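You operate a simulated robot arm through the tools that you are given. There is no shell and no other tool.

You are at the controls of a simulated robot arm. One attempt, no reset.

## Task
Warm both tubs under the clear hood at LOW, then take out the one that expires first.
Fine: wait till both dots are green; turn the plate off before you lift the hood, which stays open; set the tub on the fridge beside the plate. Set down upright: what you pick out.

It is judged by the outcome, as a careful person would: the job done as asked, and still so three seconds after it is handed in. It fails if anything else is knocked over, pushed out of place, dropped, spilled or broken.

## Robot
A 6-joint arm with a three-finger gripper, fixed in place. Base frame: the origin is at the foot of the arm, x ahead of it, y to its left, z up. Units: mm, degrees, N and s.
Its first joint turns from -166.0 to 166.0 degrees. Payload 4.89 kg.
Tool frame: the origin (TCP) lies between the finger pads and is the grasp point; the fingertips stand 30 mm ahead of it; z points along the fingers, y is the line along which they close. The gripper opens to 164 mm. The gripper's body begins 125 mm behind the TCP.
Orientation is that of the tool frame in the base frame, as a unit quaternion [x, y, z, w]. With the fingers straight down and closing along the base's y, the tool's x points along the base's -x, its y along +y and its z along -z.

## Interface
- The arm moves only by the tool servo_tool. Its argument "deltas" is a list of rows, each an object of numbers (a shift or turn left out is 0, a gripper value left out holds the last): "x", "y", "z": the shift along the base's x, y, z in mm; "wx", "wy", "wz": the turn, a rotation vector about the base's x, y, z in degrees. In form: [{"x": .., "y": .., "z": .., "wx": .., "wy": .., "wz": ..}, ...]. A call has 1 to 20 rows; each row is the pose to reach, as a shift and turn from the pose commanded when the call began. "gripper" is the gripper command, from -1 (fully open) to 1 (shut), values between in proportion, set as the call begins (left out, the last holds). A row lasts 0.2 s, in which the tool goes at most 50 mm and 8.6 degrees; a call with a longer step from one row to the next is refused whole, and so is a gripper value outside its range. Where a pose cannot be reached the arm comes as near as it can. A force on the tool above 90 N (or 10 N above the force at the start of the call, whichever is more), or a blocked arm, ends the call early, and 0.2 s more pass. The fingers move at their own pace (about 108 mm/s each) and stop on an object; they squeeze with about 28 N. The grip force told is the motor's: it shows also when the fingers shut on nothing. Time passes only in rows, and 0.2 s behind the last, so rows that repeat a pose let the fingers close. It gives the time, the measured TCP pose, the force on the tool (base axes), the opening and the grip force at its end, in the units of the frame above (readings bear some noise), with the torque about the TCP (base axes, N m) and any sound that the robot's microphone picked up.
- Cameras (640 x 400 px; columns grow to the right, rows downward): "scene" is fixed at [399.3, -650.6, 1666.8]; the picture's right is [0.96, -0.29, 0.00], its down [-0.15, -0.50, -0.86] and it looks along [0.24, 0.82, -0.52] (base axes); focal length 318 px, centre (320, 200). "wrist" rides on the gripper at [76, -2, -152] in the tool frame; the picture's right is [0.02, 1.00, 0.00], its down [-0.88, 0.02, -0.47] and it looks along [-0.47, 0.01, 0.88] (tool axes); focal length 247 px, centre (320, 200).
- grab_frame(camera): a new picture of that camera. No time passes.
- slide_trunk(by): slides the trunk up (or, below 0, down) by that many mm; the arm rides with it, the base frame stays. It gives what a move gives, with no picture.
- locate(camera, pixels): for up to 12 pixels [column, row] of the newest picture of that camera ("zoom" is the newest enlarged one), the place [x, y, z] in the base frame of the surface seen there, good to about 3 mm. No time passes.
- close_up(camera, box): a new picture of the part [left, top, right, bottom] of that camera's present view, enlarged. No time passes.
- job_done(): hands the job in; it is judged then, once.

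Leave the gripper open and the arm clear of the work at the hand-in unless told otherwise.

The tools are called after "Call:" as name(argument=value, ...) on one line, values as JSON. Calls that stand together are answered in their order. servo_tool: Moves the arm, as the interface text tells. Its arguments: {"type":"object","properties":{"deltas":{"type":"array","items":{"type":"object","properties":{"x":{"type":"number"},"y":{"type":"number"},"z":{"type":"number"},"wx":{"type":"number"},"wy":{"type":"number"},"wz":{"type":"number"}}}},"gripper":{"type":"number"}},"required":["deltas"]} The other tools are called the same way: slide_trunk (by) slides the trunk up or down; grab_frame (camera) takes a picture; locate (camera, pixels) gives the place of the surface under pixels of a picture; close_up (camera, box) takes an enlarged picture of a part of a camera's view; job_done () hands the job in.

At the start:

```text
t: 0.0
tool_pos: [282.7, 459.6, 1254.9]
tool_rot: [0.0, 1.0, 0.0, 0.0]
contact_force: [1.0, -0.5, -0.6]
wrist_torque: [-0.02, 0.0, -0.02]
grip_width: 164.2
finger_force: 0.1
trunk travel left (down, up): [-175.0, 215.0]
```

scene: 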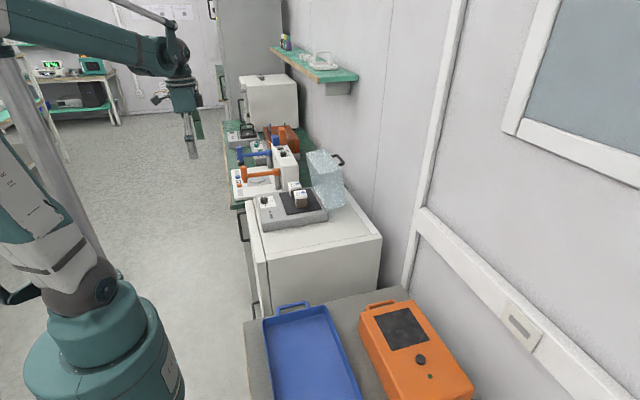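
wrist: 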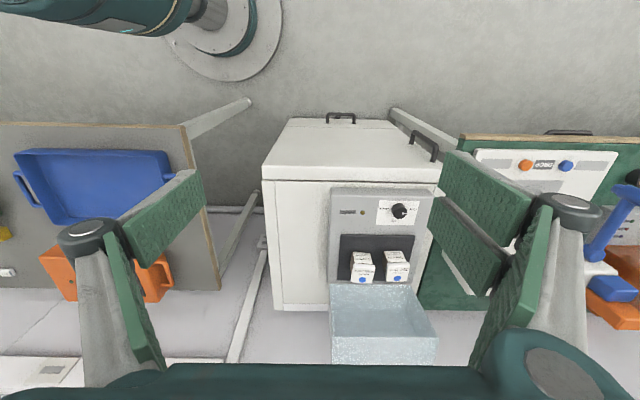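

The scene shows a hot plate with two small tubs on a white fridge. The clear hood stands open (about pixel 325,180 in scene). I'll enlarge both views to read the labels and the knob.

Call:
close_up(camera="wrist", box=[310, 170, 460, 300])

Call:
close_up(camera="scene", box=[230, 130, 390, 240])

```text
3.08 times, centred on (385, 235) of wrist
```

zoom: 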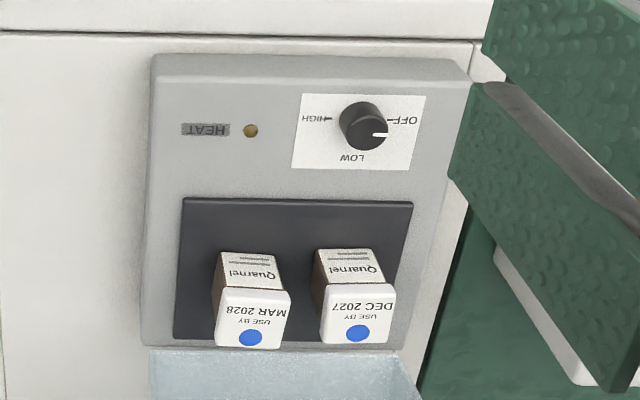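

```text
3.64 times, centred on (310, 185) of scene
```

zoom: 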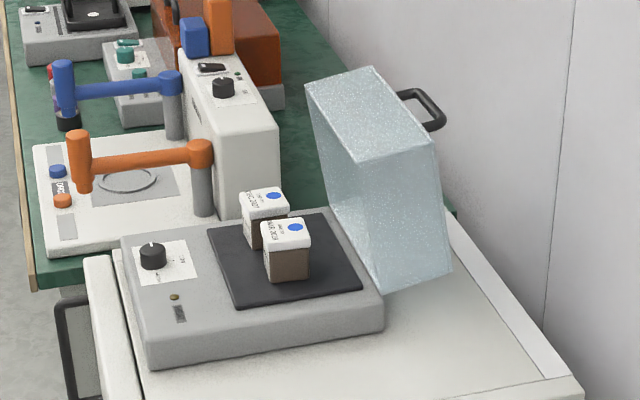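

Labels read: left tub in the wrist view "USE BY MAR 2028", right tub "USE BY DEC 2027", so DEC 2027 expires first. Both dots are blue, the knob is at OFF, and the hood stands open. Next I measure points on the plate, tubs, knob and hood.

Call:
locate(camera="wrist", pixels=[[399, 211], [404, 213], [394, 208], [362, 278], [397, 277], [360, 258], [394, 256], [335, 195], [430, 195], [345, 240], [405, 240], [300, 250]])

Call:
locate(camera="zoom", pixels=[[320, 85], [372, 68], [432, 140], [360, 160], [450, 268], [385, 290], [430, 108], [400, 95], [440, 125], [330, 185], [152, 258], [165, 300]])

Call:
close_up(camera="scene", box=[290, 140, 370, 220])

```text
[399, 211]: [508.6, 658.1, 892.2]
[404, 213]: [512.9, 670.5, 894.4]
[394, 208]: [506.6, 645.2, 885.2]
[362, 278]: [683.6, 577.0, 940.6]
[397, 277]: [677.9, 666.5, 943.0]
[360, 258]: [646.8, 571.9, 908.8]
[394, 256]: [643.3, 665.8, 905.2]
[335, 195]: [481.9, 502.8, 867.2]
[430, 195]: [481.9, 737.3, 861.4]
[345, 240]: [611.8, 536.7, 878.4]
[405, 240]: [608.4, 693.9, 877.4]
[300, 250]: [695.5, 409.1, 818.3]
```

```text
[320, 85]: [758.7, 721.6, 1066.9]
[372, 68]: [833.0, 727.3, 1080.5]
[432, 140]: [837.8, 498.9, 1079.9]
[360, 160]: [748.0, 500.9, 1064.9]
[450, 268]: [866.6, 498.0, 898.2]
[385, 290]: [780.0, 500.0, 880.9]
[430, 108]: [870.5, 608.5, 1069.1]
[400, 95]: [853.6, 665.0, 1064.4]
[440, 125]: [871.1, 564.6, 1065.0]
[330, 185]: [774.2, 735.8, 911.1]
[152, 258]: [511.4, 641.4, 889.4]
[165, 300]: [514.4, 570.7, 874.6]
```

```text
5.00 times, centred on (330, 180) of scene
```

zoom: 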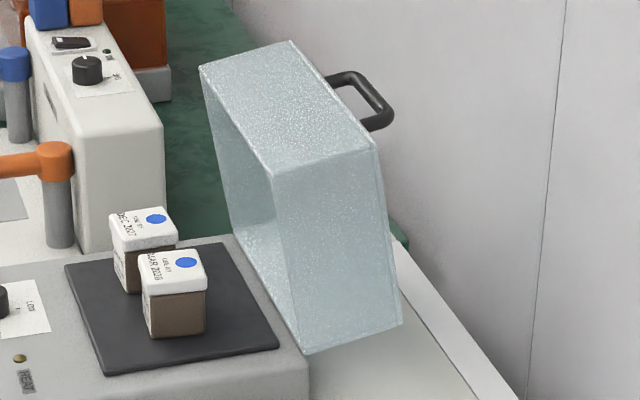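

The hood is tilted open about 80°, hinged at the back of the plate near x≈780, z≈881, and its handle is at about (870, 615, 1066). I'll measure the wall, shelf, fridge top and handle for clearance.

Call:
locate(camera="scene", pixels=[[370, 150], [380, 200], [345, 78], [300, 50], [330, 92], [360, 225], [330, 235], [270, 235], [285, 165], [300, 225], [250, 190], [255, 160]])

Call:
locate(camera="zoom", pixels=[[330, 78], [350, 75], [375, 100], [390, 115], [370, 125], [345, 90], [285, 45], [375, 150], [205, 68], [285, 172], [400, 320], [310, 350]])

Call:
close_up(camera="scene", box=[310, 145, 360, 175])

```text
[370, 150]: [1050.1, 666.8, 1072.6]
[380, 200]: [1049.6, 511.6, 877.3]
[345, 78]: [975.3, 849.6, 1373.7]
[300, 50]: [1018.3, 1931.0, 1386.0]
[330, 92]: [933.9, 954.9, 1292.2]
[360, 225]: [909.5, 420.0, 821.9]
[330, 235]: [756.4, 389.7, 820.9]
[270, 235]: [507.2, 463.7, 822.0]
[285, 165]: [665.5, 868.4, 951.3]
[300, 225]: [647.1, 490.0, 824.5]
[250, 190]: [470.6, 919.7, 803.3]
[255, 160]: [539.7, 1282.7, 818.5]
```

```text
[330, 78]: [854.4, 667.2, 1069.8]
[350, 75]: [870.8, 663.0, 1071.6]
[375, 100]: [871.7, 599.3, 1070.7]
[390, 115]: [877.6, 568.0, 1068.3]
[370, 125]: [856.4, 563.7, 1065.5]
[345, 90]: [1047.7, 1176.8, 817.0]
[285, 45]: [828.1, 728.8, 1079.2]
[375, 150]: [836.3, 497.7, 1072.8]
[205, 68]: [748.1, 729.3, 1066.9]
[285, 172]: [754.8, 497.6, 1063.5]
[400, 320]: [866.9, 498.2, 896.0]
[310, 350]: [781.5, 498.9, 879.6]
```

```text
12.80 times, centred on (335, 160) of scene
```

zoom: 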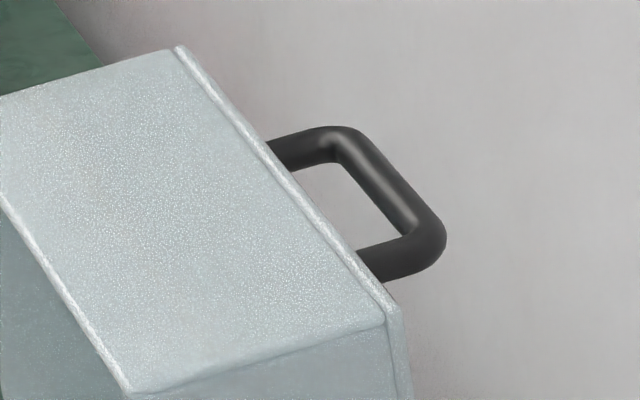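

I'll measure the handle bar and the panel gap in this enlarged picture.

Call:
locate(camera="zoom", pixels=[[275, 155], [310, 140], [345, 140], [385, 190], [425, 225], [400, 258], [370, 268], [180, 50], [280, 180], [360, 270], [400, 315], [60, 100]])

Call:
close_up(camera="wrist", box=[320, 260, 450, 370])

```text
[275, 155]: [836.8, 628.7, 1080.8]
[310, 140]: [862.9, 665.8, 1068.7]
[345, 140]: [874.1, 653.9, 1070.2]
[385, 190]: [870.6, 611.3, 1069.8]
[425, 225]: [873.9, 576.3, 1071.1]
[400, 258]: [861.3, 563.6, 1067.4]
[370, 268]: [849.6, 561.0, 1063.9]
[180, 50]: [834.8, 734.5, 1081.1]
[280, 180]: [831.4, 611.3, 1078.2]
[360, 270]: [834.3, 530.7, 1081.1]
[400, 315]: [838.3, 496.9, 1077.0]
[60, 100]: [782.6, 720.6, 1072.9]
```

```text
3.64 times, centred on (385, 315) of wrist
```

zoom: 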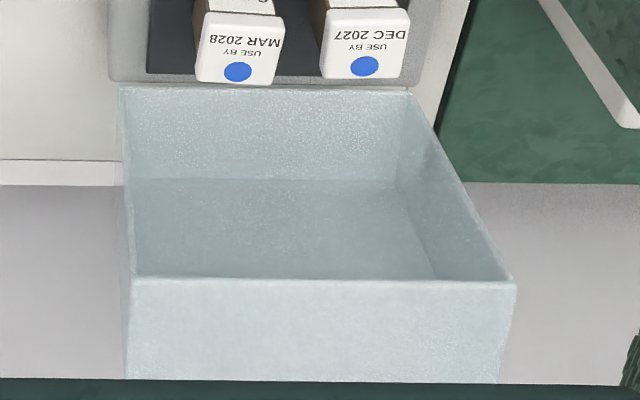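

Handle bar: centred near (872, 613, 1063), along y from 560 to 668, with about 26 mm between bar and panel. The wall at x≈1050 and the shelf (y>850) are clear. I'll use a loose two-finger hold on the bar to lower the hood gently. First I move high and turn the tool −90° so the fingers close along x.

Call:
servo_tool(deltas=[{"x": 25, "y": 8, "z": 4, "wz": -7.5}, {"x": 50, "y": 16, "z": 8, "wz": -15}, {"x": 75, "y": 24, "z": 12, "wz": -22.5}, {"x": 100, "y": 32, "z": 16, "wz": -30}, {"x": 125, "y": 40, "z": 20, "wz": -37.5}, {"x": 150, "y": 48, "z": 24, "wz": -45}, {"x": 175, "y": 56, "z": 28, "wz": -52.5}, {"x": 200, "y": 64, "z": 32, "wz": -60}, {"x": 225, "y": 72, "z": 36, "wz": -67.5}, {"x": 250, "y": 80, "z": 40, "wz": -75}, {"x": 275, "y": 88, "z": 43, "wz": -82.5}, {"x": 300, "y": 96, "z": 45, "wz": -90}])

Call:
grab_frame(camera="scene")

Call:
grab_frame(camera="wrist")

```text
t: 2.6
tool_pos: [582.1, 556.0, 1300.6]
tool_rot: [0.708, 0.706, 0.0, 0.0]
contact_force: [0.3, 0.6, 0.3]
wrist_torque: [0.03, -0.16, -0.03]
grip_width: 164.2
finger_force: 0.1
trunk travel left (down, up): [-175.0, 215.0]
```

```text
taken
```

scene: 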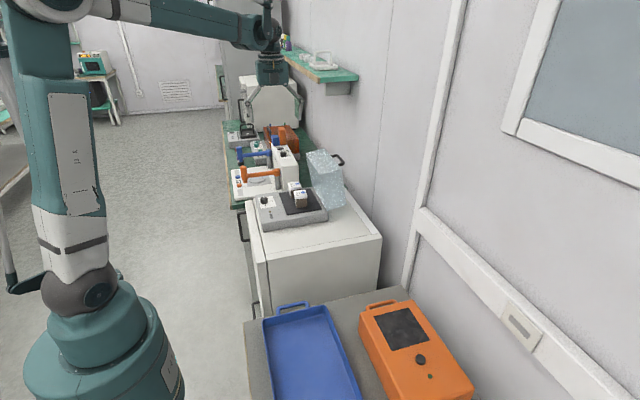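

```text
taken
```

wrist: 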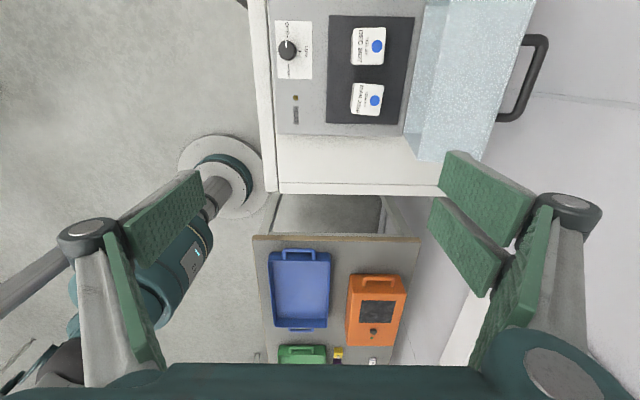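

The tool is now at (582, 556, 1301) with the fingers closing along x. Next I partly close the fingers to about 36 mm, tilt 20° outward and move to a point above the handle (852, 613, 1200).

Call:
servo_tool(deltas=[{"x": 34, "y": 7, "z": -12, "wy": -2.5}, {"x": 68, "y": 14, "z": -25, "wy": -5}, {"x": 101, "y": 21, "z": -37, "wy": -7.5}, {"x": 135, "y": 28, "z": -50, "wy": -10}, {"x": 169, "y": 36, "z": -62, "wy": -12.5}, {"x": 202, "y": 43, "z": -75, "wy": -15}, {"x": 236, "y": 50, "z": -87, "wy": -17.5}, {"x": 270, "y": 57, "z": -100, "wy": -20}], gripper=0.56)

Call:
grab_frame(camera="wrist")

Call:
grab_frame(camera="scene")

```text
t: 4.4
tool_pos: [849.9, 611.9, 1201.8]
tool_rot: [0.696, 0.697, 0.123, 0.124]
contact_force: [-0.3, 0.2, 1.0]
wrist_torque: [0.08, -0.11, 0.02]
grip_width: 36.3
finger_force: 0.0
trunk travel left (down, up): [-175.0, 215.0]
```

```text
taken
```

wrist: 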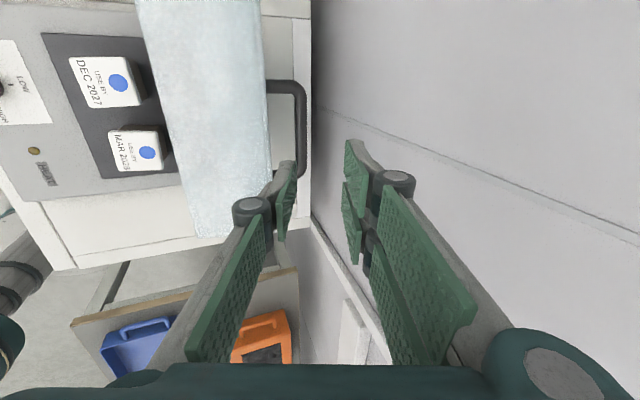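

```text
taken
```

scene: 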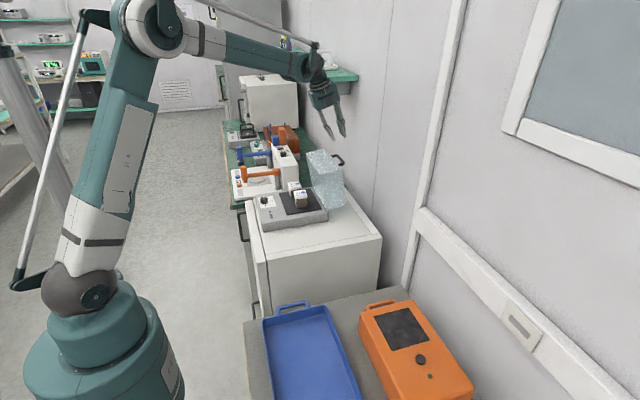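

The arm reached (850, 612, 1202). I'll measure the handle precisely from this closer wrist view: its bar runs vertically near pixel column 300, rows 85–175.

Call:
close_up(camera="wrist", box=[220, 60, 380, 220])

Call:
locate(camera="wrist", pixels=[[300, 100], [301, 120], [301, 140], [300, 160], [275, 87], [266, 87], [258, 120], [285, 87], [268, 120], [262, 30], [265, 160], [300, 170]])

```text
2.50 times, centred on (300, 140) of wrist
```

zoom: 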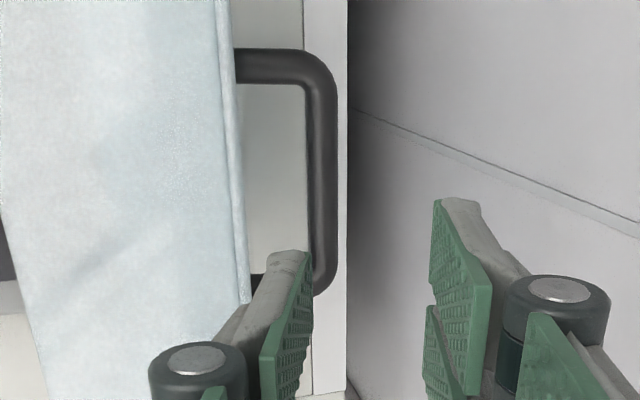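

```text
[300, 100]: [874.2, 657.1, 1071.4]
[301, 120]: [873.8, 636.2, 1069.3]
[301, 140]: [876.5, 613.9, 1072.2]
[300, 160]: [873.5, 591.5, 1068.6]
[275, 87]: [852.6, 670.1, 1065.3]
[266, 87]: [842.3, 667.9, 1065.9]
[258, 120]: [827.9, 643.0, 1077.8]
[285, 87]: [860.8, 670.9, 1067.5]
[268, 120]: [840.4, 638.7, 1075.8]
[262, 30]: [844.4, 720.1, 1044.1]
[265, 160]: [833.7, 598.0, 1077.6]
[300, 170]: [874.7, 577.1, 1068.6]
```

Bar centre is confirmed at about (874, 613, 1063), with the panel corner at (840, –, 1078). I descend to a pre-grasp point 60 mm short of it along the tool axis and check.

Call:
servo_tool(deltas=[{"x": 1, "y": 0.4, "z": -23}, {"x": 2, "y": 0.4, "z": -46}, {"x": 3.3, "y": 0.4, "z": -69}, {"x": 3.3, "y": 0.4, "z": -69}, {"x": 3.3, "y": 0.4, "z": -69}])

Call:
grab_frame(camera="wrist")

Call:
close_up(camera="scene", box=[290, 110, 390, 190])

```text
t: 5.6
tool_pos: [854.6, 612.7, 1131.4]
tool_rot: [0.697, 0.696, 0.122, 0.123]
contact_force: [-0.1, 0.8, -0.2]
wrist_torque: [-0.05, 0.05, -0.04]
grip_width: 36.3
finger_force: 0.1
trunk travel left (down, up): [-175.0, 215.0]
```

```text
taken
```

wrist: 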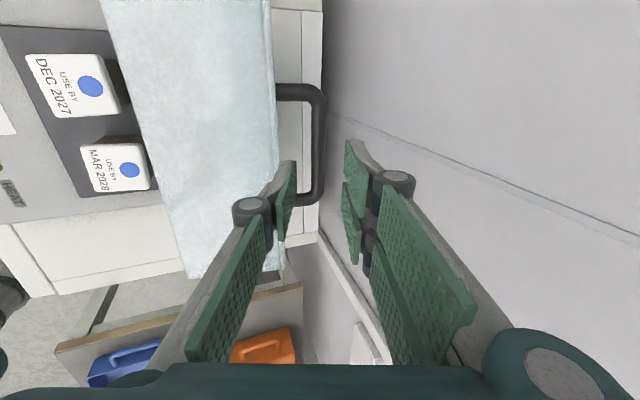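

```text
5.00 times, centred on (340, 150) of scene
```

zoom: 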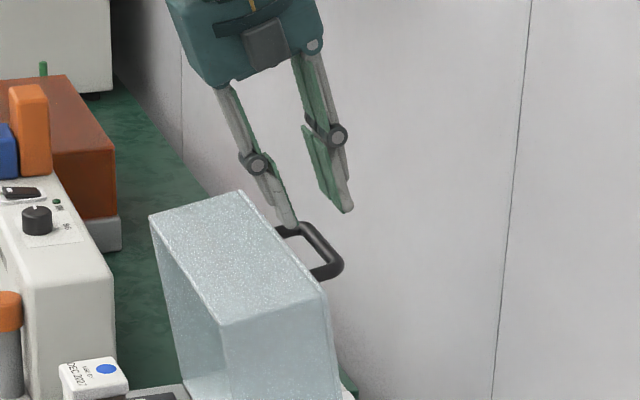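

The fingers straddle the bar well. I descend along the tool axis to put the inner finger into the loop, watching the force.

Call:
servo_tool(deltas=[{"x": 5.4, "z": -14}, {"x": 10.8, "z": -28}, {"x": 16.2, "z": -42}, {"x": 21.5, "z": -56}, {"x": 21.5, "z": -56}])

Call:
grab_frame(camera="wrist")

Call:
close_up(camera="scene", box=[290, 110, 390, 190])

```text
t: 6.5
tool_pos: [873.9, 613.7, 1085.0]
tool_rot: [0.696, 0.697, 0.122, 0.123]
contact_force: [5.0, 0.2, 3.6]
wrist_torque: [-0.09, 0.3, -0.01]
grip_width: 35.3
finger_force: 0.1
trunk travel left (down, up): [-175.0, 215.0]
stopped in row 4: the force on the tool passed its limit at 111 N (the readings are from after the stop); the commanded pose is now the measured one
```

```text
taken
```

wrist: 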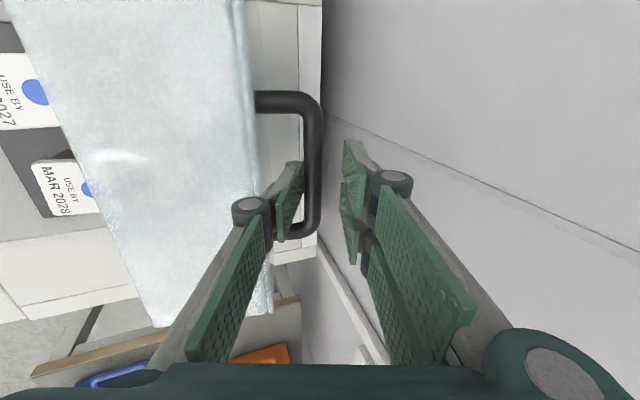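

```text
5.00 times, centred on (340, 150) of scene
```

zoom: 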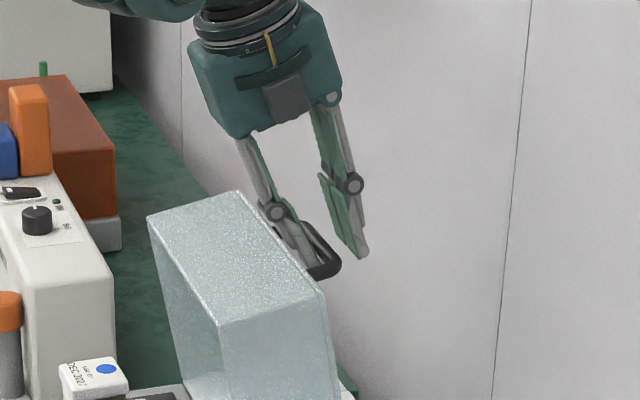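

The move stopped at 111 N with the tool at (874, 614, 1085), so something is touching. I'll look closely at the contact before going on.

Call:
close_up(camera="wrist", box=[210, 70, 410, 270])

Call:
locate(camera="wrist", pixels=[[312, 130], [312, 160], [312, 200], [290, 170], [275, 190], [262, 140], [255, 170], [258, 250], [250, 210], [350, 150], [300, 235], [262, 110]])

Call:
close_up(camera="scene", box=[320, 145, 370, 180])

```text
2.00 times, centred on (310, 170) of wrist
```

zoom: 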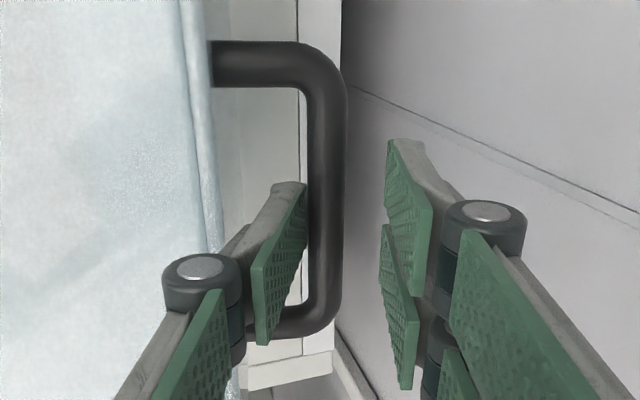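

```text
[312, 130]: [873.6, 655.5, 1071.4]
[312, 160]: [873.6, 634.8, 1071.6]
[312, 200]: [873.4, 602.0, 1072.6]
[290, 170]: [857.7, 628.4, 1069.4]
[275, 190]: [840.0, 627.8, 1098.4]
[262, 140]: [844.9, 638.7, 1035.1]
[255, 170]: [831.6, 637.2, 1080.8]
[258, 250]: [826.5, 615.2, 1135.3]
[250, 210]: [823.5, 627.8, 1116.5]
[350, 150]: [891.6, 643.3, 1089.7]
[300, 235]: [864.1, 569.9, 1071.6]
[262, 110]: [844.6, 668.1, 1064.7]
```

```text
11.43 times, centred on (345, 162) of scene
```

zoom: 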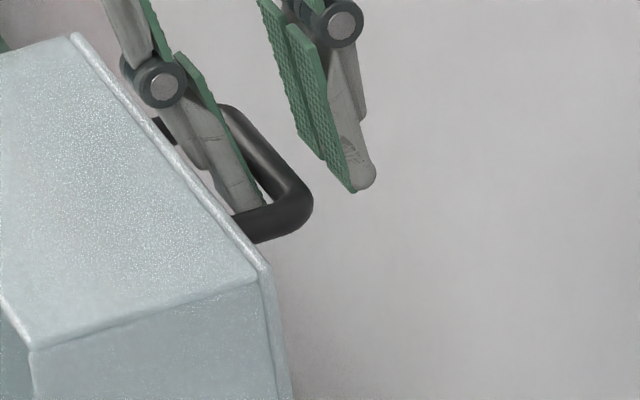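

The inner finger widens toward its knuckle, and its back is touching the panel corner. The fingertips are already about 9 mm past the bar, so I only need to centre. I'll narrow the fingers and shift inward in small alternating steps.

Call:
servo_tool(deltas=[{"x": 0}, {"x": -2.4, "z": -0.9}, {"x": -2.4, "z": -0.9}], gripper=0.64)

Call:
servo_tool(deltas=[{"x": 0}, {"x": -2.4, "z": -0.9}, {"x": -2.4, "z": -0.9}], gripper=0.7)

Call:
close_up(camera="wrist", box=[210, 70, 410, 270])

```text
t: 7.3
tool_pos: [869.9, 614.0, 1085.3]
tool_rot: [0.695, 0.697, 0.123, 0.122]
contact_force: [1.7, -0.1, 1.3]
wrist_torque: [-0.03, 0.06, -0.04]
grip_width: 28.6
finger_force: 0.1
trunk travel left (down, up): [-175.0, 215.0]
```

```text
t: 8.1
tool_pos: [867.5, 613.2, 1085.6]
tool_rot: [0.695, 0.697, 0.123, 0.123]
contact_force: [2.4, 0.4, 2.9]
wrist_torque: [0.02, 0.03, 0.0]
grip_width: 24.0
finger_force: 0.1
trunk travel left (down, up): [-175.0, 215.0]
```

```text
2.00 times, centred on (310, 170) of wrist
```

zoom: 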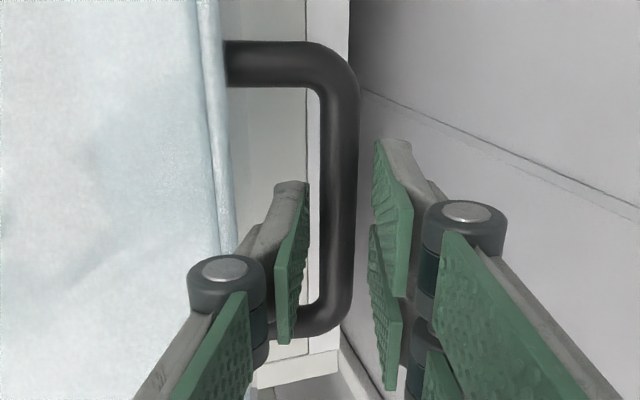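

The bar is now centred between the pads. I narrow to about 19 mm and go about 6 mm deeper for a better hold.

Call:
servo_tool(deltas=[{"x": 0}, {"x": 1.0, "z": -3}, {"x": 2.0, "z": -6}, {"x": 2.5, "z": -8}, {"x": 2.5, "z": -8}], gripper=0.76)

Call:
close_up(camera="wrist", box=[210, 70, 410, 270])

Call:
close_up(camera="scene", box=[320, 145, 370, 180])

```text
t: 9.3
tool_pos: [869.2, 613.7, 1076.4]
tool_rot: [0.695, 0.698, 0.123, 0.122]
contact_force: [0.0, -0.9, 0.0]
wrist_torque: [0.04, 0.02, 0.0]
grip_width: 19.9
finger_force: 0.0
trunk travel left (down, up): [-175.0, 215.0]
```

```text
2.00 times, centred on (310, 170) of wrist
```

zoom: 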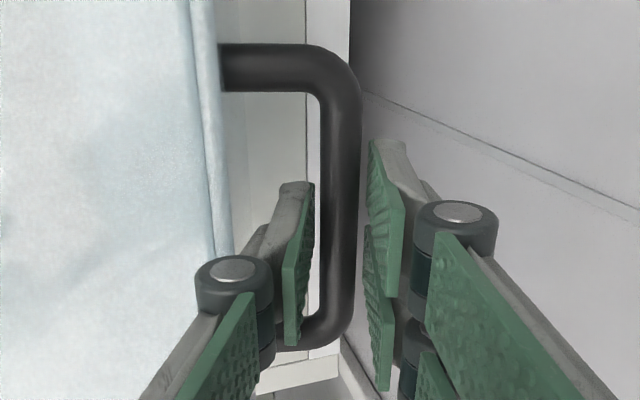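

```text
11.43 times, centred on (345, 162) of scene
```

zoom: 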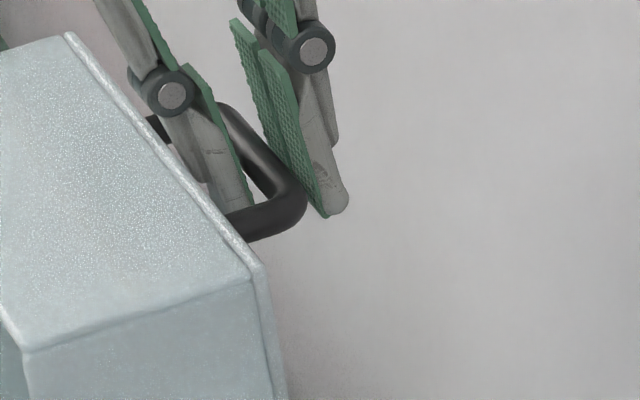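

The contact force is zero and the bar sits inside the pads. The hood corner seems to have shifted slightly, so I'll re-measure the bar and panel.

Call:
locate(camera="zoom", pixels=[[68, 36], [258, 265], [270, 170], [285, 195], [230, 110], [165, 150], [26, 350]])

Call:
grab_frame(camera="wrist")

Call:
locate(camera="wrist", pixels=[[320, 120], [320, 140], [322, 170], [320, 200], [265, 110], [262, 150]])

```text
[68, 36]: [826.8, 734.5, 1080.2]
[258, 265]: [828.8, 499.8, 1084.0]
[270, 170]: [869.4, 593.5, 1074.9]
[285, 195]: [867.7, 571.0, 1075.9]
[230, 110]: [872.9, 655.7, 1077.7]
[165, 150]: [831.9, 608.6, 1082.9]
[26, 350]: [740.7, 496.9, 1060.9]
```

```text
taken
```

wrist: 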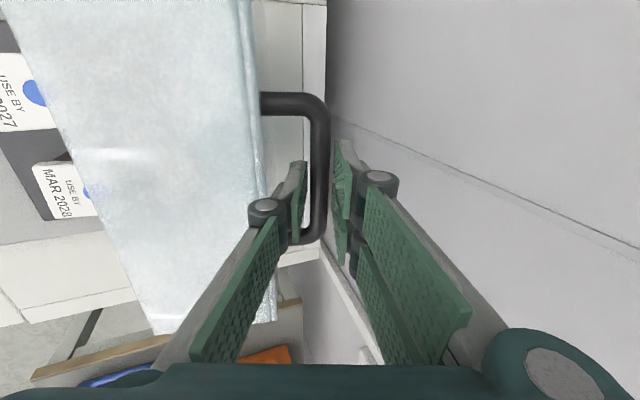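

```text
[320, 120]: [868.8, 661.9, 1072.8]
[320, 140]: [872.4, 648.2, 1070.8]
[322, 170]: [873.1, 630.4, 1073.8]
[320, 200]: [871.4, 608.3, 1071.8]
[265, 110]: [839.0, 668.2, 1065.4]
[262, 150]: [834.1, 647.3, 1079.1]
```

The bar is now at about (870, –, 1066), 10 mm ahead of the TCP with the tips 20 mm past it, which is a good cage. I begin lowering the hood along its hinge arc (hinge ≈ (782, 879), radius ≈ 207), tilting the tool gradually. This call covers the first 20°.

Call:
servo_tool(deltas=[{"x": -9.4, "z": 1.8, "wy": -0.8}, {"x": -16.2, "z": 4.6, "wy": -1.5}, {"x": -23.1, "z": 7.0, "wy": -2.3}, {"x": -30.0, "z": 9.3, "wy": -3.0}, {"x": -37.1, "z": 11.2, "wy": -3.8}, {"x": -44.2, "z": 12.9, "wy": -4.6}, {"x": -51.4, "z": 14.4, "wy": -5.3}, {"x": -58.5, "z": 15.6, "wy": -6.1}, {"x": -65.8, "z": 16.6, "wy": -6.8}, {"x": -73.1, "z": 17.4, "wy": -7.6}])

Call:
grab_frame(camera="wrist")

Call:
close_up(camera="scene", box=[270, 110, 390, 210])

```text
t: 11.5
tool_pos: [796.1, 613.8, 1094.0]
tool_rot: [0.686, 0.688, 0.169, 0.168]
contact_force: [0.3, -0.2, 0.3]
wrist_torque: [0.01, 0.01, -0.03]
grip_width: 19.9
finger_force: 0.0
trunk travel left (down, up): [-175.0, 215.0]
```

```text
taken
```

wrist: 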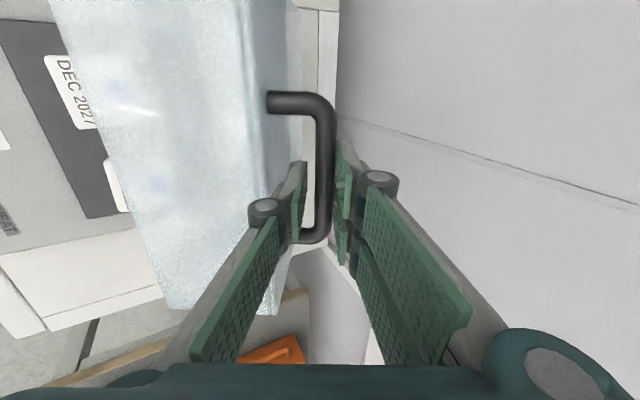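

```text
4.00 times, centred on (330, 160) of scene
```

zoom: 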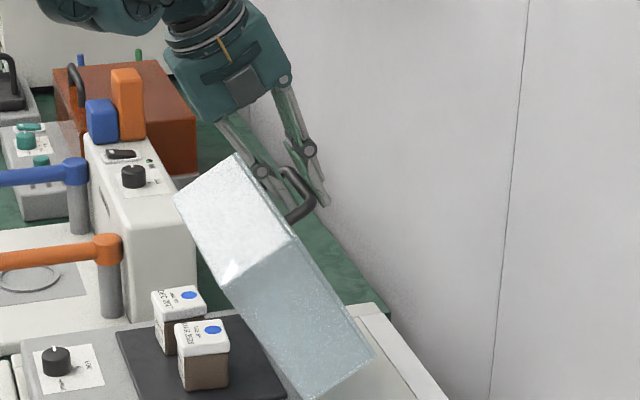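

Smooth: the hood follows at about 60° with zero force. I continue the arc for the next 40°.

Call:
servo_tool(deltas=[{"x": -7.4, "z": 0.4, "wy": -0.8}, {"x": -14.7, "z": 0.5, "wy": -1.5}, {"x": -22.0, "z": 0.4, "wy": -2.3}, {"x": -29.3, "z": 0.2, "wy": -3.0}, {"x": -36.6, "z": -0.4, "wy": -3.8}, {"x": -43.9, "z": -1.1, "wy": -4.6}, {"x": -51.1, "z": -2.3, "wy": -5.3}, {"x": -58.3, "z": -3.6, "wy": -6.1}, {"x": -65.5, "z": -5.2, "wy": -6.8}, {"x": -72.7, "z": -6.9, "wy": -7.6}, {"x": -79.7, "z": -9.0, "wy": -8.4}, {"x": -86.7, "z": -11.2, "wy": -9.1}, {"x": -93.6, "z": -13.7, "wy": -9.9}, {"x": -100.4, "z": -16.4, "wy": -10.6}, {"x": -107.1, "z": -19.5, "wy": -11.4}, {"x": -113.7, "z": -22.7, "wy": -12.2}, {"x": -120.1, "z": -26.2, "wy": -12.9}, {"x": -126.5, "z": -29.8, "wy": -13.7}, {"x": -132.7, "z": -33.8, "wy": -14.4}, {"x": -138.9, "z": -37.9, "wy": -15.2}])

Call:
grab_frame(camera="wrist")

Call:
close_up(camera="scene", box=[250, 120, 370, 220])

```text
t: 15.7
tool_pos: [659.7, 615.0, 1056.0]
tool_rot: [0.657, 0.659, 0.258, 0.259]
contact_force: [-0.6, 0.0, -0.7]
wrist_torque: [0.01, -0.01, -0.01]
grip_width: 20.1
finger_force: 0.7
trunk travel left (down, up): [-175.0, 215.0]
```

```text
taken
```

wrist: 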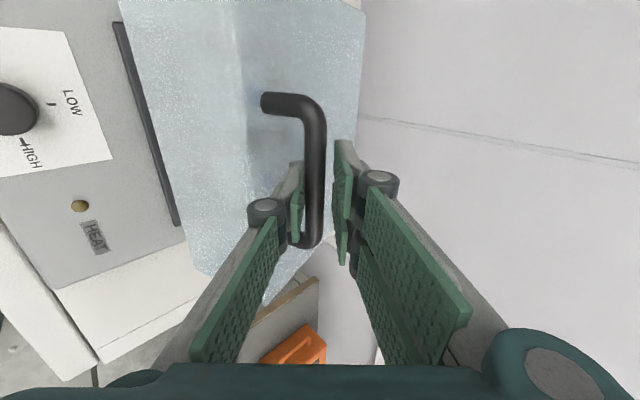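

```text
4.00 times, centred on (310, 170) of scene
```

zoom: 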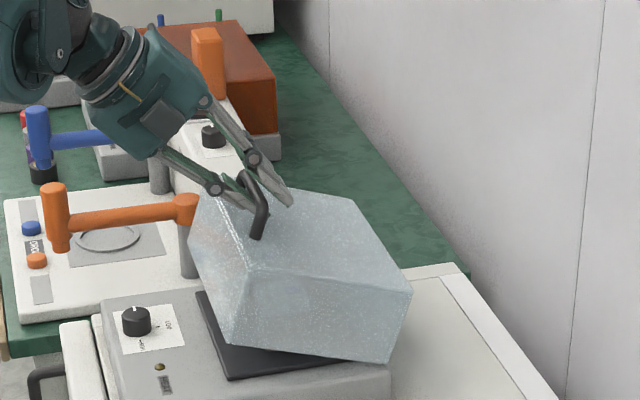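

The hood is now about 20° from shut, resting on the inner finger. I lower it the rest of the way slowly.

Call:
servo_tool(deltas=[{"x": -7.1, "z": -4.4, "wy": -0.8}, {"x": -14.2, "z": -8.7, "wy": -1.5}, {"x": -19.8, "z": -13.5, "wy": -2.3}, {"x": -25.3, "z": -18.3, "wy": -3.0}, {"x": -30.6, "z": -23.5, "wy": -3.8}, {"x": -35.8, "z": -28.7, "wy": -4.6}, {"x": -40.6, "z": -34.3, "wy": -5.3}, {"x": -45.4, "z": -39.8, "wy": -6.1}, {"x": -48.8, "z": -44.2, "wy": -6.7}, {"x": -52.2, "z": -48.5, "wy": -7.2}])

Call:
grab_frame(camera="wrist")

Call:
close_up(camera="scene", box=[250, 130, 370, 230])

```text
t: 17.9
tool_pos: [605.5, 615.3, 1009.7]
tool_rot: [0.64, 0.642, 0.299, 0.299]
contact_force: [-0.3, -0.3, 0.7]
wrist_torque: [0.03, 0.05, 0.0]
grip_width: 20.0
finger_force: 0.0
trunk travel left (down, up): [-175.0, 215.0]
```

```text
taken
```

wrist: 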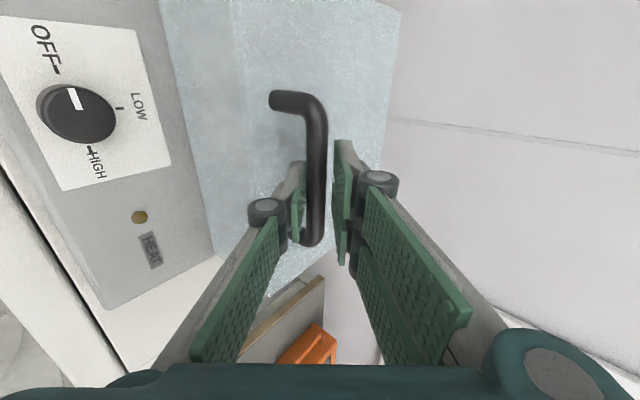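

```text
4.00 times, centred on (310, 180) of scene
```

zoom: 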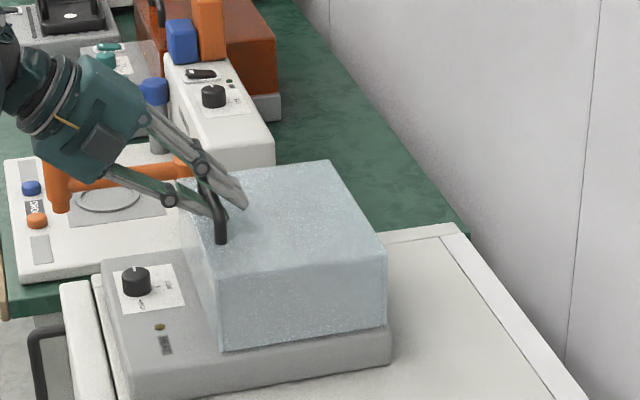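

The hood looks shut or nearly so. I'll measure its edges to confirm it sits flat.

Call:
locate(camera="zoom", pixels=[[222, 275], [380, 258], [330, 165], [300, 220], [225, 348], [382, 322], [300, 300], [205, 330], [222, 205], [218, 235]])

Call:
close_up(camera="scene", box=[280, 180, 360, 230])

```text
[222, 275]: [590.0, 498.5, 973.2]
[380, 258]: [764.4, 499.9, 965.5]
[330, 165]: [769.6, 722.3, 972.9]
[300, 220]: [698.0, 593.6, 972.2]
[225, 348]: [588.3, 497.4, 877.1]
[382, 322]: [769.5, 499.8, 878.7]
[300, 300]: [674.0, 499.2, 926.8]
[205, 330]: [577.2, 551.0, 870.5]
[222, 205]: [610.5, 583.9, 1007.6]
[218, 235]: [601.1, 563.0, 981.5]
```

```text
8.00 times, centred on (320, 205) of scene
```

zoom: 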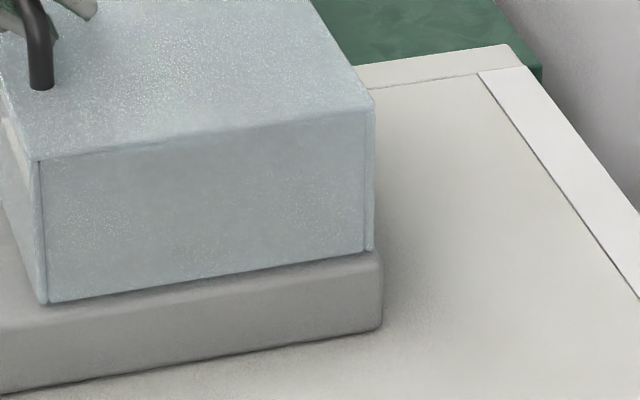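

The hood top is level (z≈972 front and back) and its bottom sits on the plate at 877, so it is shut. I now withdraw the fingers straight back along the tool axis.

Call:
servo_tool(deltas=[{"x": -1.3, "z": -1.5}, {"x": -5.1, "z": 1.7}, {"x": -10.7, "z": 5.9}, {"x": -19.9, "z": 13.6}, {"x": -32.1, "z": 23.9}, {"x": -47.5, "z": 36.8}, {"x": -70.4, "z": 56.0}, {"x": -93.4, "z": 75.4}, {"x": -93.4, "z": 75.4}])

Call:
grab_frame(camera="wrist")

Call:
close_up(camera="scene", box=[250, 130, 370, 230])

```text
t: 20.1
tool_pos: [565.0, 588.9, 1075.9]
tool_rot: [0.664, 0.617, 0.287, 0.31]
contact_force: [-0.4, 2.5, -0.6]
wrist_torque: [-0.17, -0.12, -0.21]
grip_width: 19.6
finger_force: 0.0
trunk travel left (down, up): [-175.0, 215.0]
stopped in row 9: the arm was blocked; the commanded pose is now the measured one
```

```text
taken
```

wrist: 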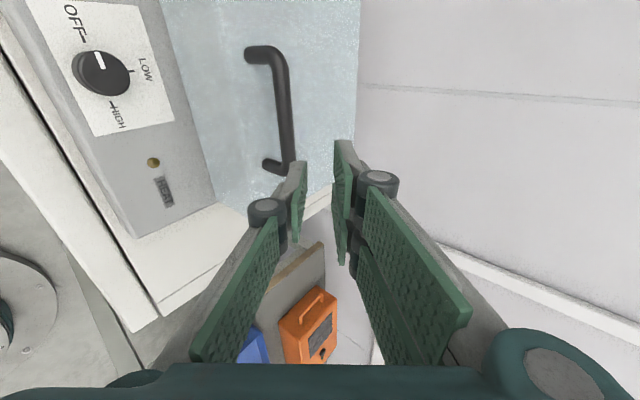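

```text
4.00 times, centred on (310, 180) of scene
```

zoom: 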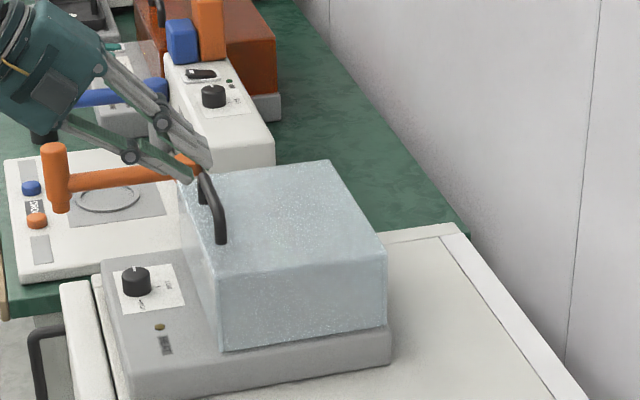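

The arm reported "blocked" at (565, 589, 1076) with almost no tool force, so it is probably a joint limit in this tilted pose. The fingers are clear of the handle. I'll check the whole arm.

Call:
grab_frame(camera="scene")

```text
taken
```

scene: 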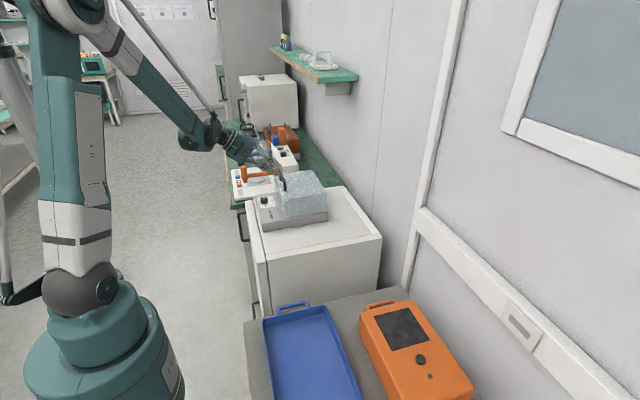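

Only the wrist posture is limited here. I'll go up and untilt the tool to vertical, which also takes the fingers well clear of the hood.

Call:
servo_tool(deltas=[{"z": 15, "wy": 3}, {"x": -5, "z": 35, "wy": 10}, {"x": -10, "z": 55, "wy": 17.5}, {"x": -15, "z": 75, "wy": 25}, {"x": -20, "z": 95, "wy": 32.5}, {"x": -25, "z": 115, "wy": 40}, {"x": -30, "z": 130, "wy": 46}, {"x": -35, "z": 140, "wy": 50}, {"x": -35, "z": 140, "wy": 50}])

Call:
grab_frame(camera="scene")

```text
t: 22.1
tool_pos: [520.9, 588.3, 1219.8]
tool_rot: [0.721, 0.693, -0.019, 0.017]
contact_force: [-0.4, -0.4, 0.2]
wrist_torque: [0.02, -0.01, 0.02]
grip_width: 19.8
finger_force: 0.1
trunk travel left (down, up): [-175.0, 215.0]
```

```text
taken
```

scene: 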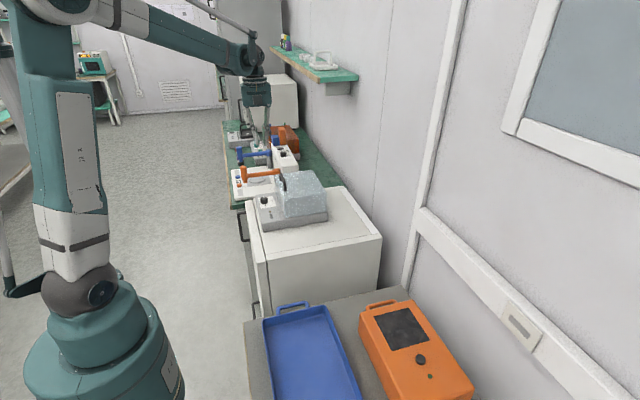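

The hood stays shut and the tool is nearly vertical at (521, 588, 1220). I correct the small 3° tilt, then turn the tool +137° over the knob so the later quarter turn keeps the gripper body clear of the hood handle. The gripper opens to about 70 mm.

Call:
servo_tool(deltas=[{"x": -6, "y": 20, "wx": 1.6}, {"x": -13, "y": 45, "wx": 3.2}, {"x": -20, "y": 67, "wx": 3.2}], gripper=0.15)

Call:
servo_tool(deltas=[{"wz": 8.1}, {"wz": 16.2}, {"wz": 24.3}, {"wz": 32.4}, {"wz": 40.5}, {"wz": 48.6}, {"wz": 56.7}, {"wz": 64.8}, {"wz": 72.9}, {"wz": 81.0}, {"wz": 89.1}, {"wz": 97.2}, {"wz": 105.3}, {"wz": 113.4}, {"wz": 121.5}, {"wz": 129.6}, {"wz": 137.5}, {"wz": 137.5}])

Call:
grab_frame(camera="wrist")

```text
t: 22.9
tool_pos: [503.0, 656.2, 1221.6]
tool_rot: [0.721, 0.693, 0.002, -0.003]
contact_force: [-0.2, -0.8, 0.3]
wrist_torque: [0.12, -0.03, -0.01]
grip_width: 69.8
finger_force: 0.0
trunk travel left (down, up): [-175.0, 215.0]
```

```text
t: 26.7
tool_pos: [500.9, 655.9, 1218.9]
tool_rot: [-0.385, 0.923, -0.001, -0.001]
contact_force: [0.1, -0.1, 0.7]
wrist_torque: [0.03, -0.01, 0.02]
grip_width: 69.7
finger_force: 0.1
trunk travel left (down, up): [-175.0, 215.0]
```

```text
taken
```

wrist: 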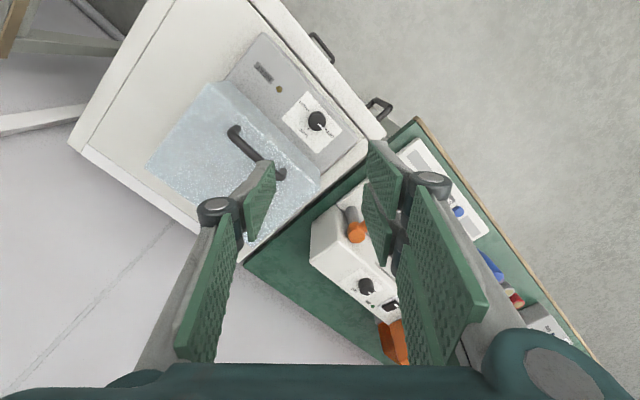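

The tool is vertical with the fingers at 45°. I'll measure the knob and plate label accurately; the knob is at about pixel (316,120).

Call:
close_up(camera="wrist", box=[266, 76, 366, 156])

Call:
locate(camera="zoom", pixels=[[320, 200], [310, 195], [290, 220], [370, 230], [340, 180], [300, 250], [345, 235], [240, 200], [400, 250], [320, 270]])

```text
5.00 times, centred on (316, 116) of wrist
```

zoom: 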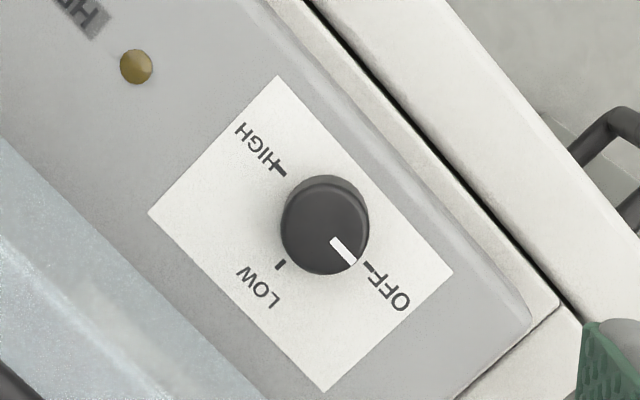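

```text
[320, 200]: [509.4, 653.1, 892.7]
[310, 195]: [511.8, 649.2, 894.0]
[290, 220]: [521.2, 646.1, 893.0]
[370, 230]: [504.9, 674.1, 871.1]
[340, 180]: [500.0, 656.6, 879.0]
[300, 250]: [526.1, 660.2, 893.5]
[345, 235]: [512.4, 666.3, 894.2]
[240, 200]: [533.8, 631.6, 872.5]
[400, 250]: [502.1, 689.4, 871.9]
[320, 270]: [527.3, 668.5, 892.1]
```

I'll refine the knob centre using the tick marks and the rim of the knob's top.

Call:
locate(camera="zoom", pixels=[[369, 266], [281, 172], [281, 266], [325, 232], [325, 268], [288, 232], [362, 232], [325, 200], [295, 205], [355, 205], [352, 262], [297, 262]])

```text
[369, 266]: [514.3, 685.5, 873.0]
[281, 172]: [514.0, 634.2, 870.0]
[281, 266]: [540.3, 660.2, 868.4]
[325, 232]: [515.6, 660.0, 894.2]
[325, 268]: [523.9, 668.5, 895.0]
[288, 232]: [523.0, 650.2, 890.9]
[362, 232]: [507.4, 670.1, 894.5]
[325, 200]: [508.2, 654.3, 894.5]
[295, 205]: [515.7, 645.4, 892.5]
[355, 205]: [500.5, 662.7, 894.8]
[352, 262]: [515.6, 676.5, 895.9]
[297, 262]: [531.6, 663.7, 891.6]
```

Ticks: OFF (514, 685), LOW (540, 660), HIGH (514, 634). The knob centre is therefore (514, 660), top z≈894, base 872, diameter ≈32 mm. I descend to z≈960 directly above it and check the alignment.

Call:
servo_tool(deltas=[{"x": 5, "y": 1, "z": -40}, {"x": 9, "y": 2, "z": -85}, {"x": 13.6, "y": 4.1, "z": -130}, {"x": 13.6, "y": 4.1, "z": -175}, {"x": 13.6, "y": 4.1, "z": -220}, {"x": 13.6, "y": 4.1, "z": -255}, {"x": 13.6, "y": 4.1, "z": -255}])

Call:
grab_frame(camera="wrist")

Call:
close_up(camera="scene", box=[230, 130, 350, 230])

```text
t: 28.3
tool_pos: [514.2, 657.9, 962.8]
tool_rot: [-0.384, 0.923, -0.001, -0.002]
contact_force: [0.5, 0.5, -0.8]
wrist_torque: [-0.04, 0.02, -0.01]
grip_width: 70.0
finger_force: 0.0
trunk travel left (down, up): [-175.0, 215.0]
```

```text
taken
```

wrist: 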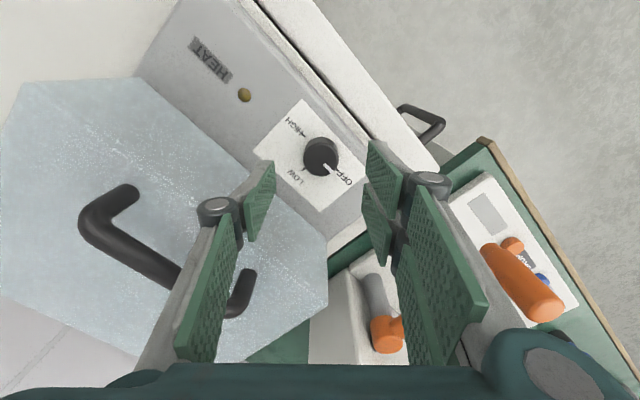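

```text
4.00 times, centred on (290, 180) of scene
```

zoom: 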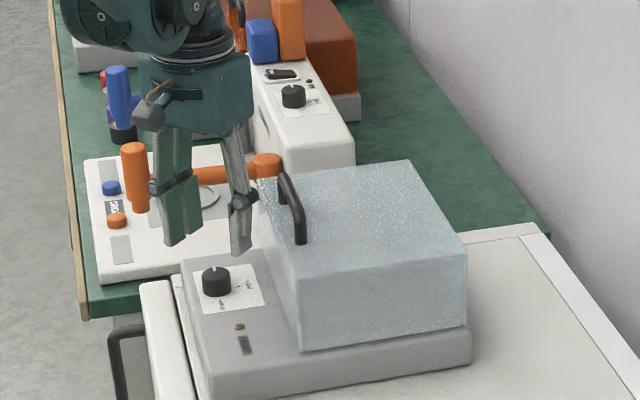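

The fingers straddle the knob. I descend to fingertip height about 5 mm above the plate (TCP z≈907).

Call:
servo_tool(deltas=[{"x": 0.3, "y": 2, "z": -15}, {"x": 0.3, "y": 2, "z": -30}, {"x": 0.3, "y": 2, "z": -45}, {"x": 0.3, "y": 2, "z": -55}, {"x": 0.3, "y": 2, "z": -55}])

Call:
grab_frame(camera="wrist")

Call:
close_up(camera="scene", box=[240, 160, 320, 220])

```text
t: 29.5
tool_pos: [517.2, 660.4, 908.5]
tool_rot: [-0.384, 0.923, -0.002, -0.002]
contact_force: [0.4, 0.2, -0.6]
wrist_torque: [0.0, 0.0, 0.01]
grip_width: 69.7
finger_force: 0.0
trunk travel left (down, up): [-175.0, 215.0]
```

```text
taken
```

wrist: 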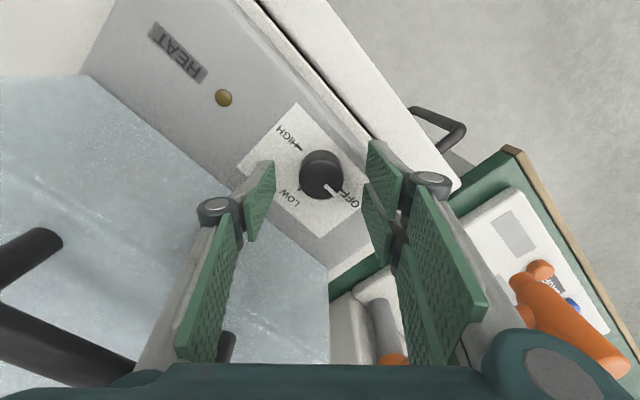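

```text
6.67 times, centred on (280, 190) of scene
```

zoom: 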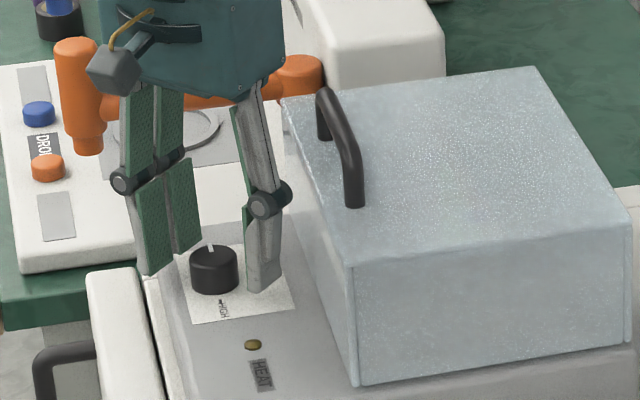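

The knob sits between the pads. I nudge −2.5 mm in x and close on the knob.

Call:
servo_tool(deltas=[{"x": -2.5}, {"x": -2.5}])

Call:
servo_tool(deltas=[{"z": 0}, {"z": 0}, {"z": 0}, {"z": 0}], gripper=1)

Call:
grab_frame(camera="wrist")

```text
t: 30.1
tool_pos: [513.7, 661.1, 908.6]
tool_rot: [-0.385, 0.923, -0.002, -0.002]
contact_force: [0.3, 0.4, -0.5]
wrist_torque: [-0.01, -0.01, -0.01]
grip_width: 69.8
finger_force: 0.0
trunk travel left (down, up): [-175.0, 215.0]
```

```text
t: 31.1
tool_pos: [514.7, 661.1, 908.6]
tool_rot: [-0.384, 0.923, -0.003, -0.002]
contact_force: [17.3, -20.0, -6.2]
wrist_torque: [-0.6, -0.66, -0.01]
grip_width: 32.6
finger_force: 44.8
trunk travel left (down, up): [-175.0, 215.0]
```

```text
taken
```

wrist: 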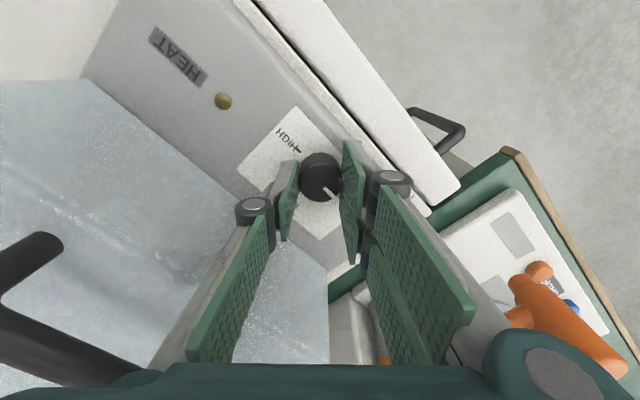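

The grip reads 32.6 mm with about 26 N side load along the closing line, so I'm slightly off-centre. I relieve it by moving with the force.

Call:
servo_tool(deltas=[{"x": 1.5, "y": -1.5}, {"x": 1.5, "y": -1.5}])

```text
t: 31.7
tool_pos: [514.8, 660.0, 908.7]
tool_rot: [-0.384, 0.923, -0.002, -0.002]
contact_force: [4.3, -10.2, -2.6]
wrist_torque: [-0.43, 0.17, -0.08]
grip_width: 32.9
finger_force: 44.9
trunk travel left (down, up): [-175.0, 215.0]
```

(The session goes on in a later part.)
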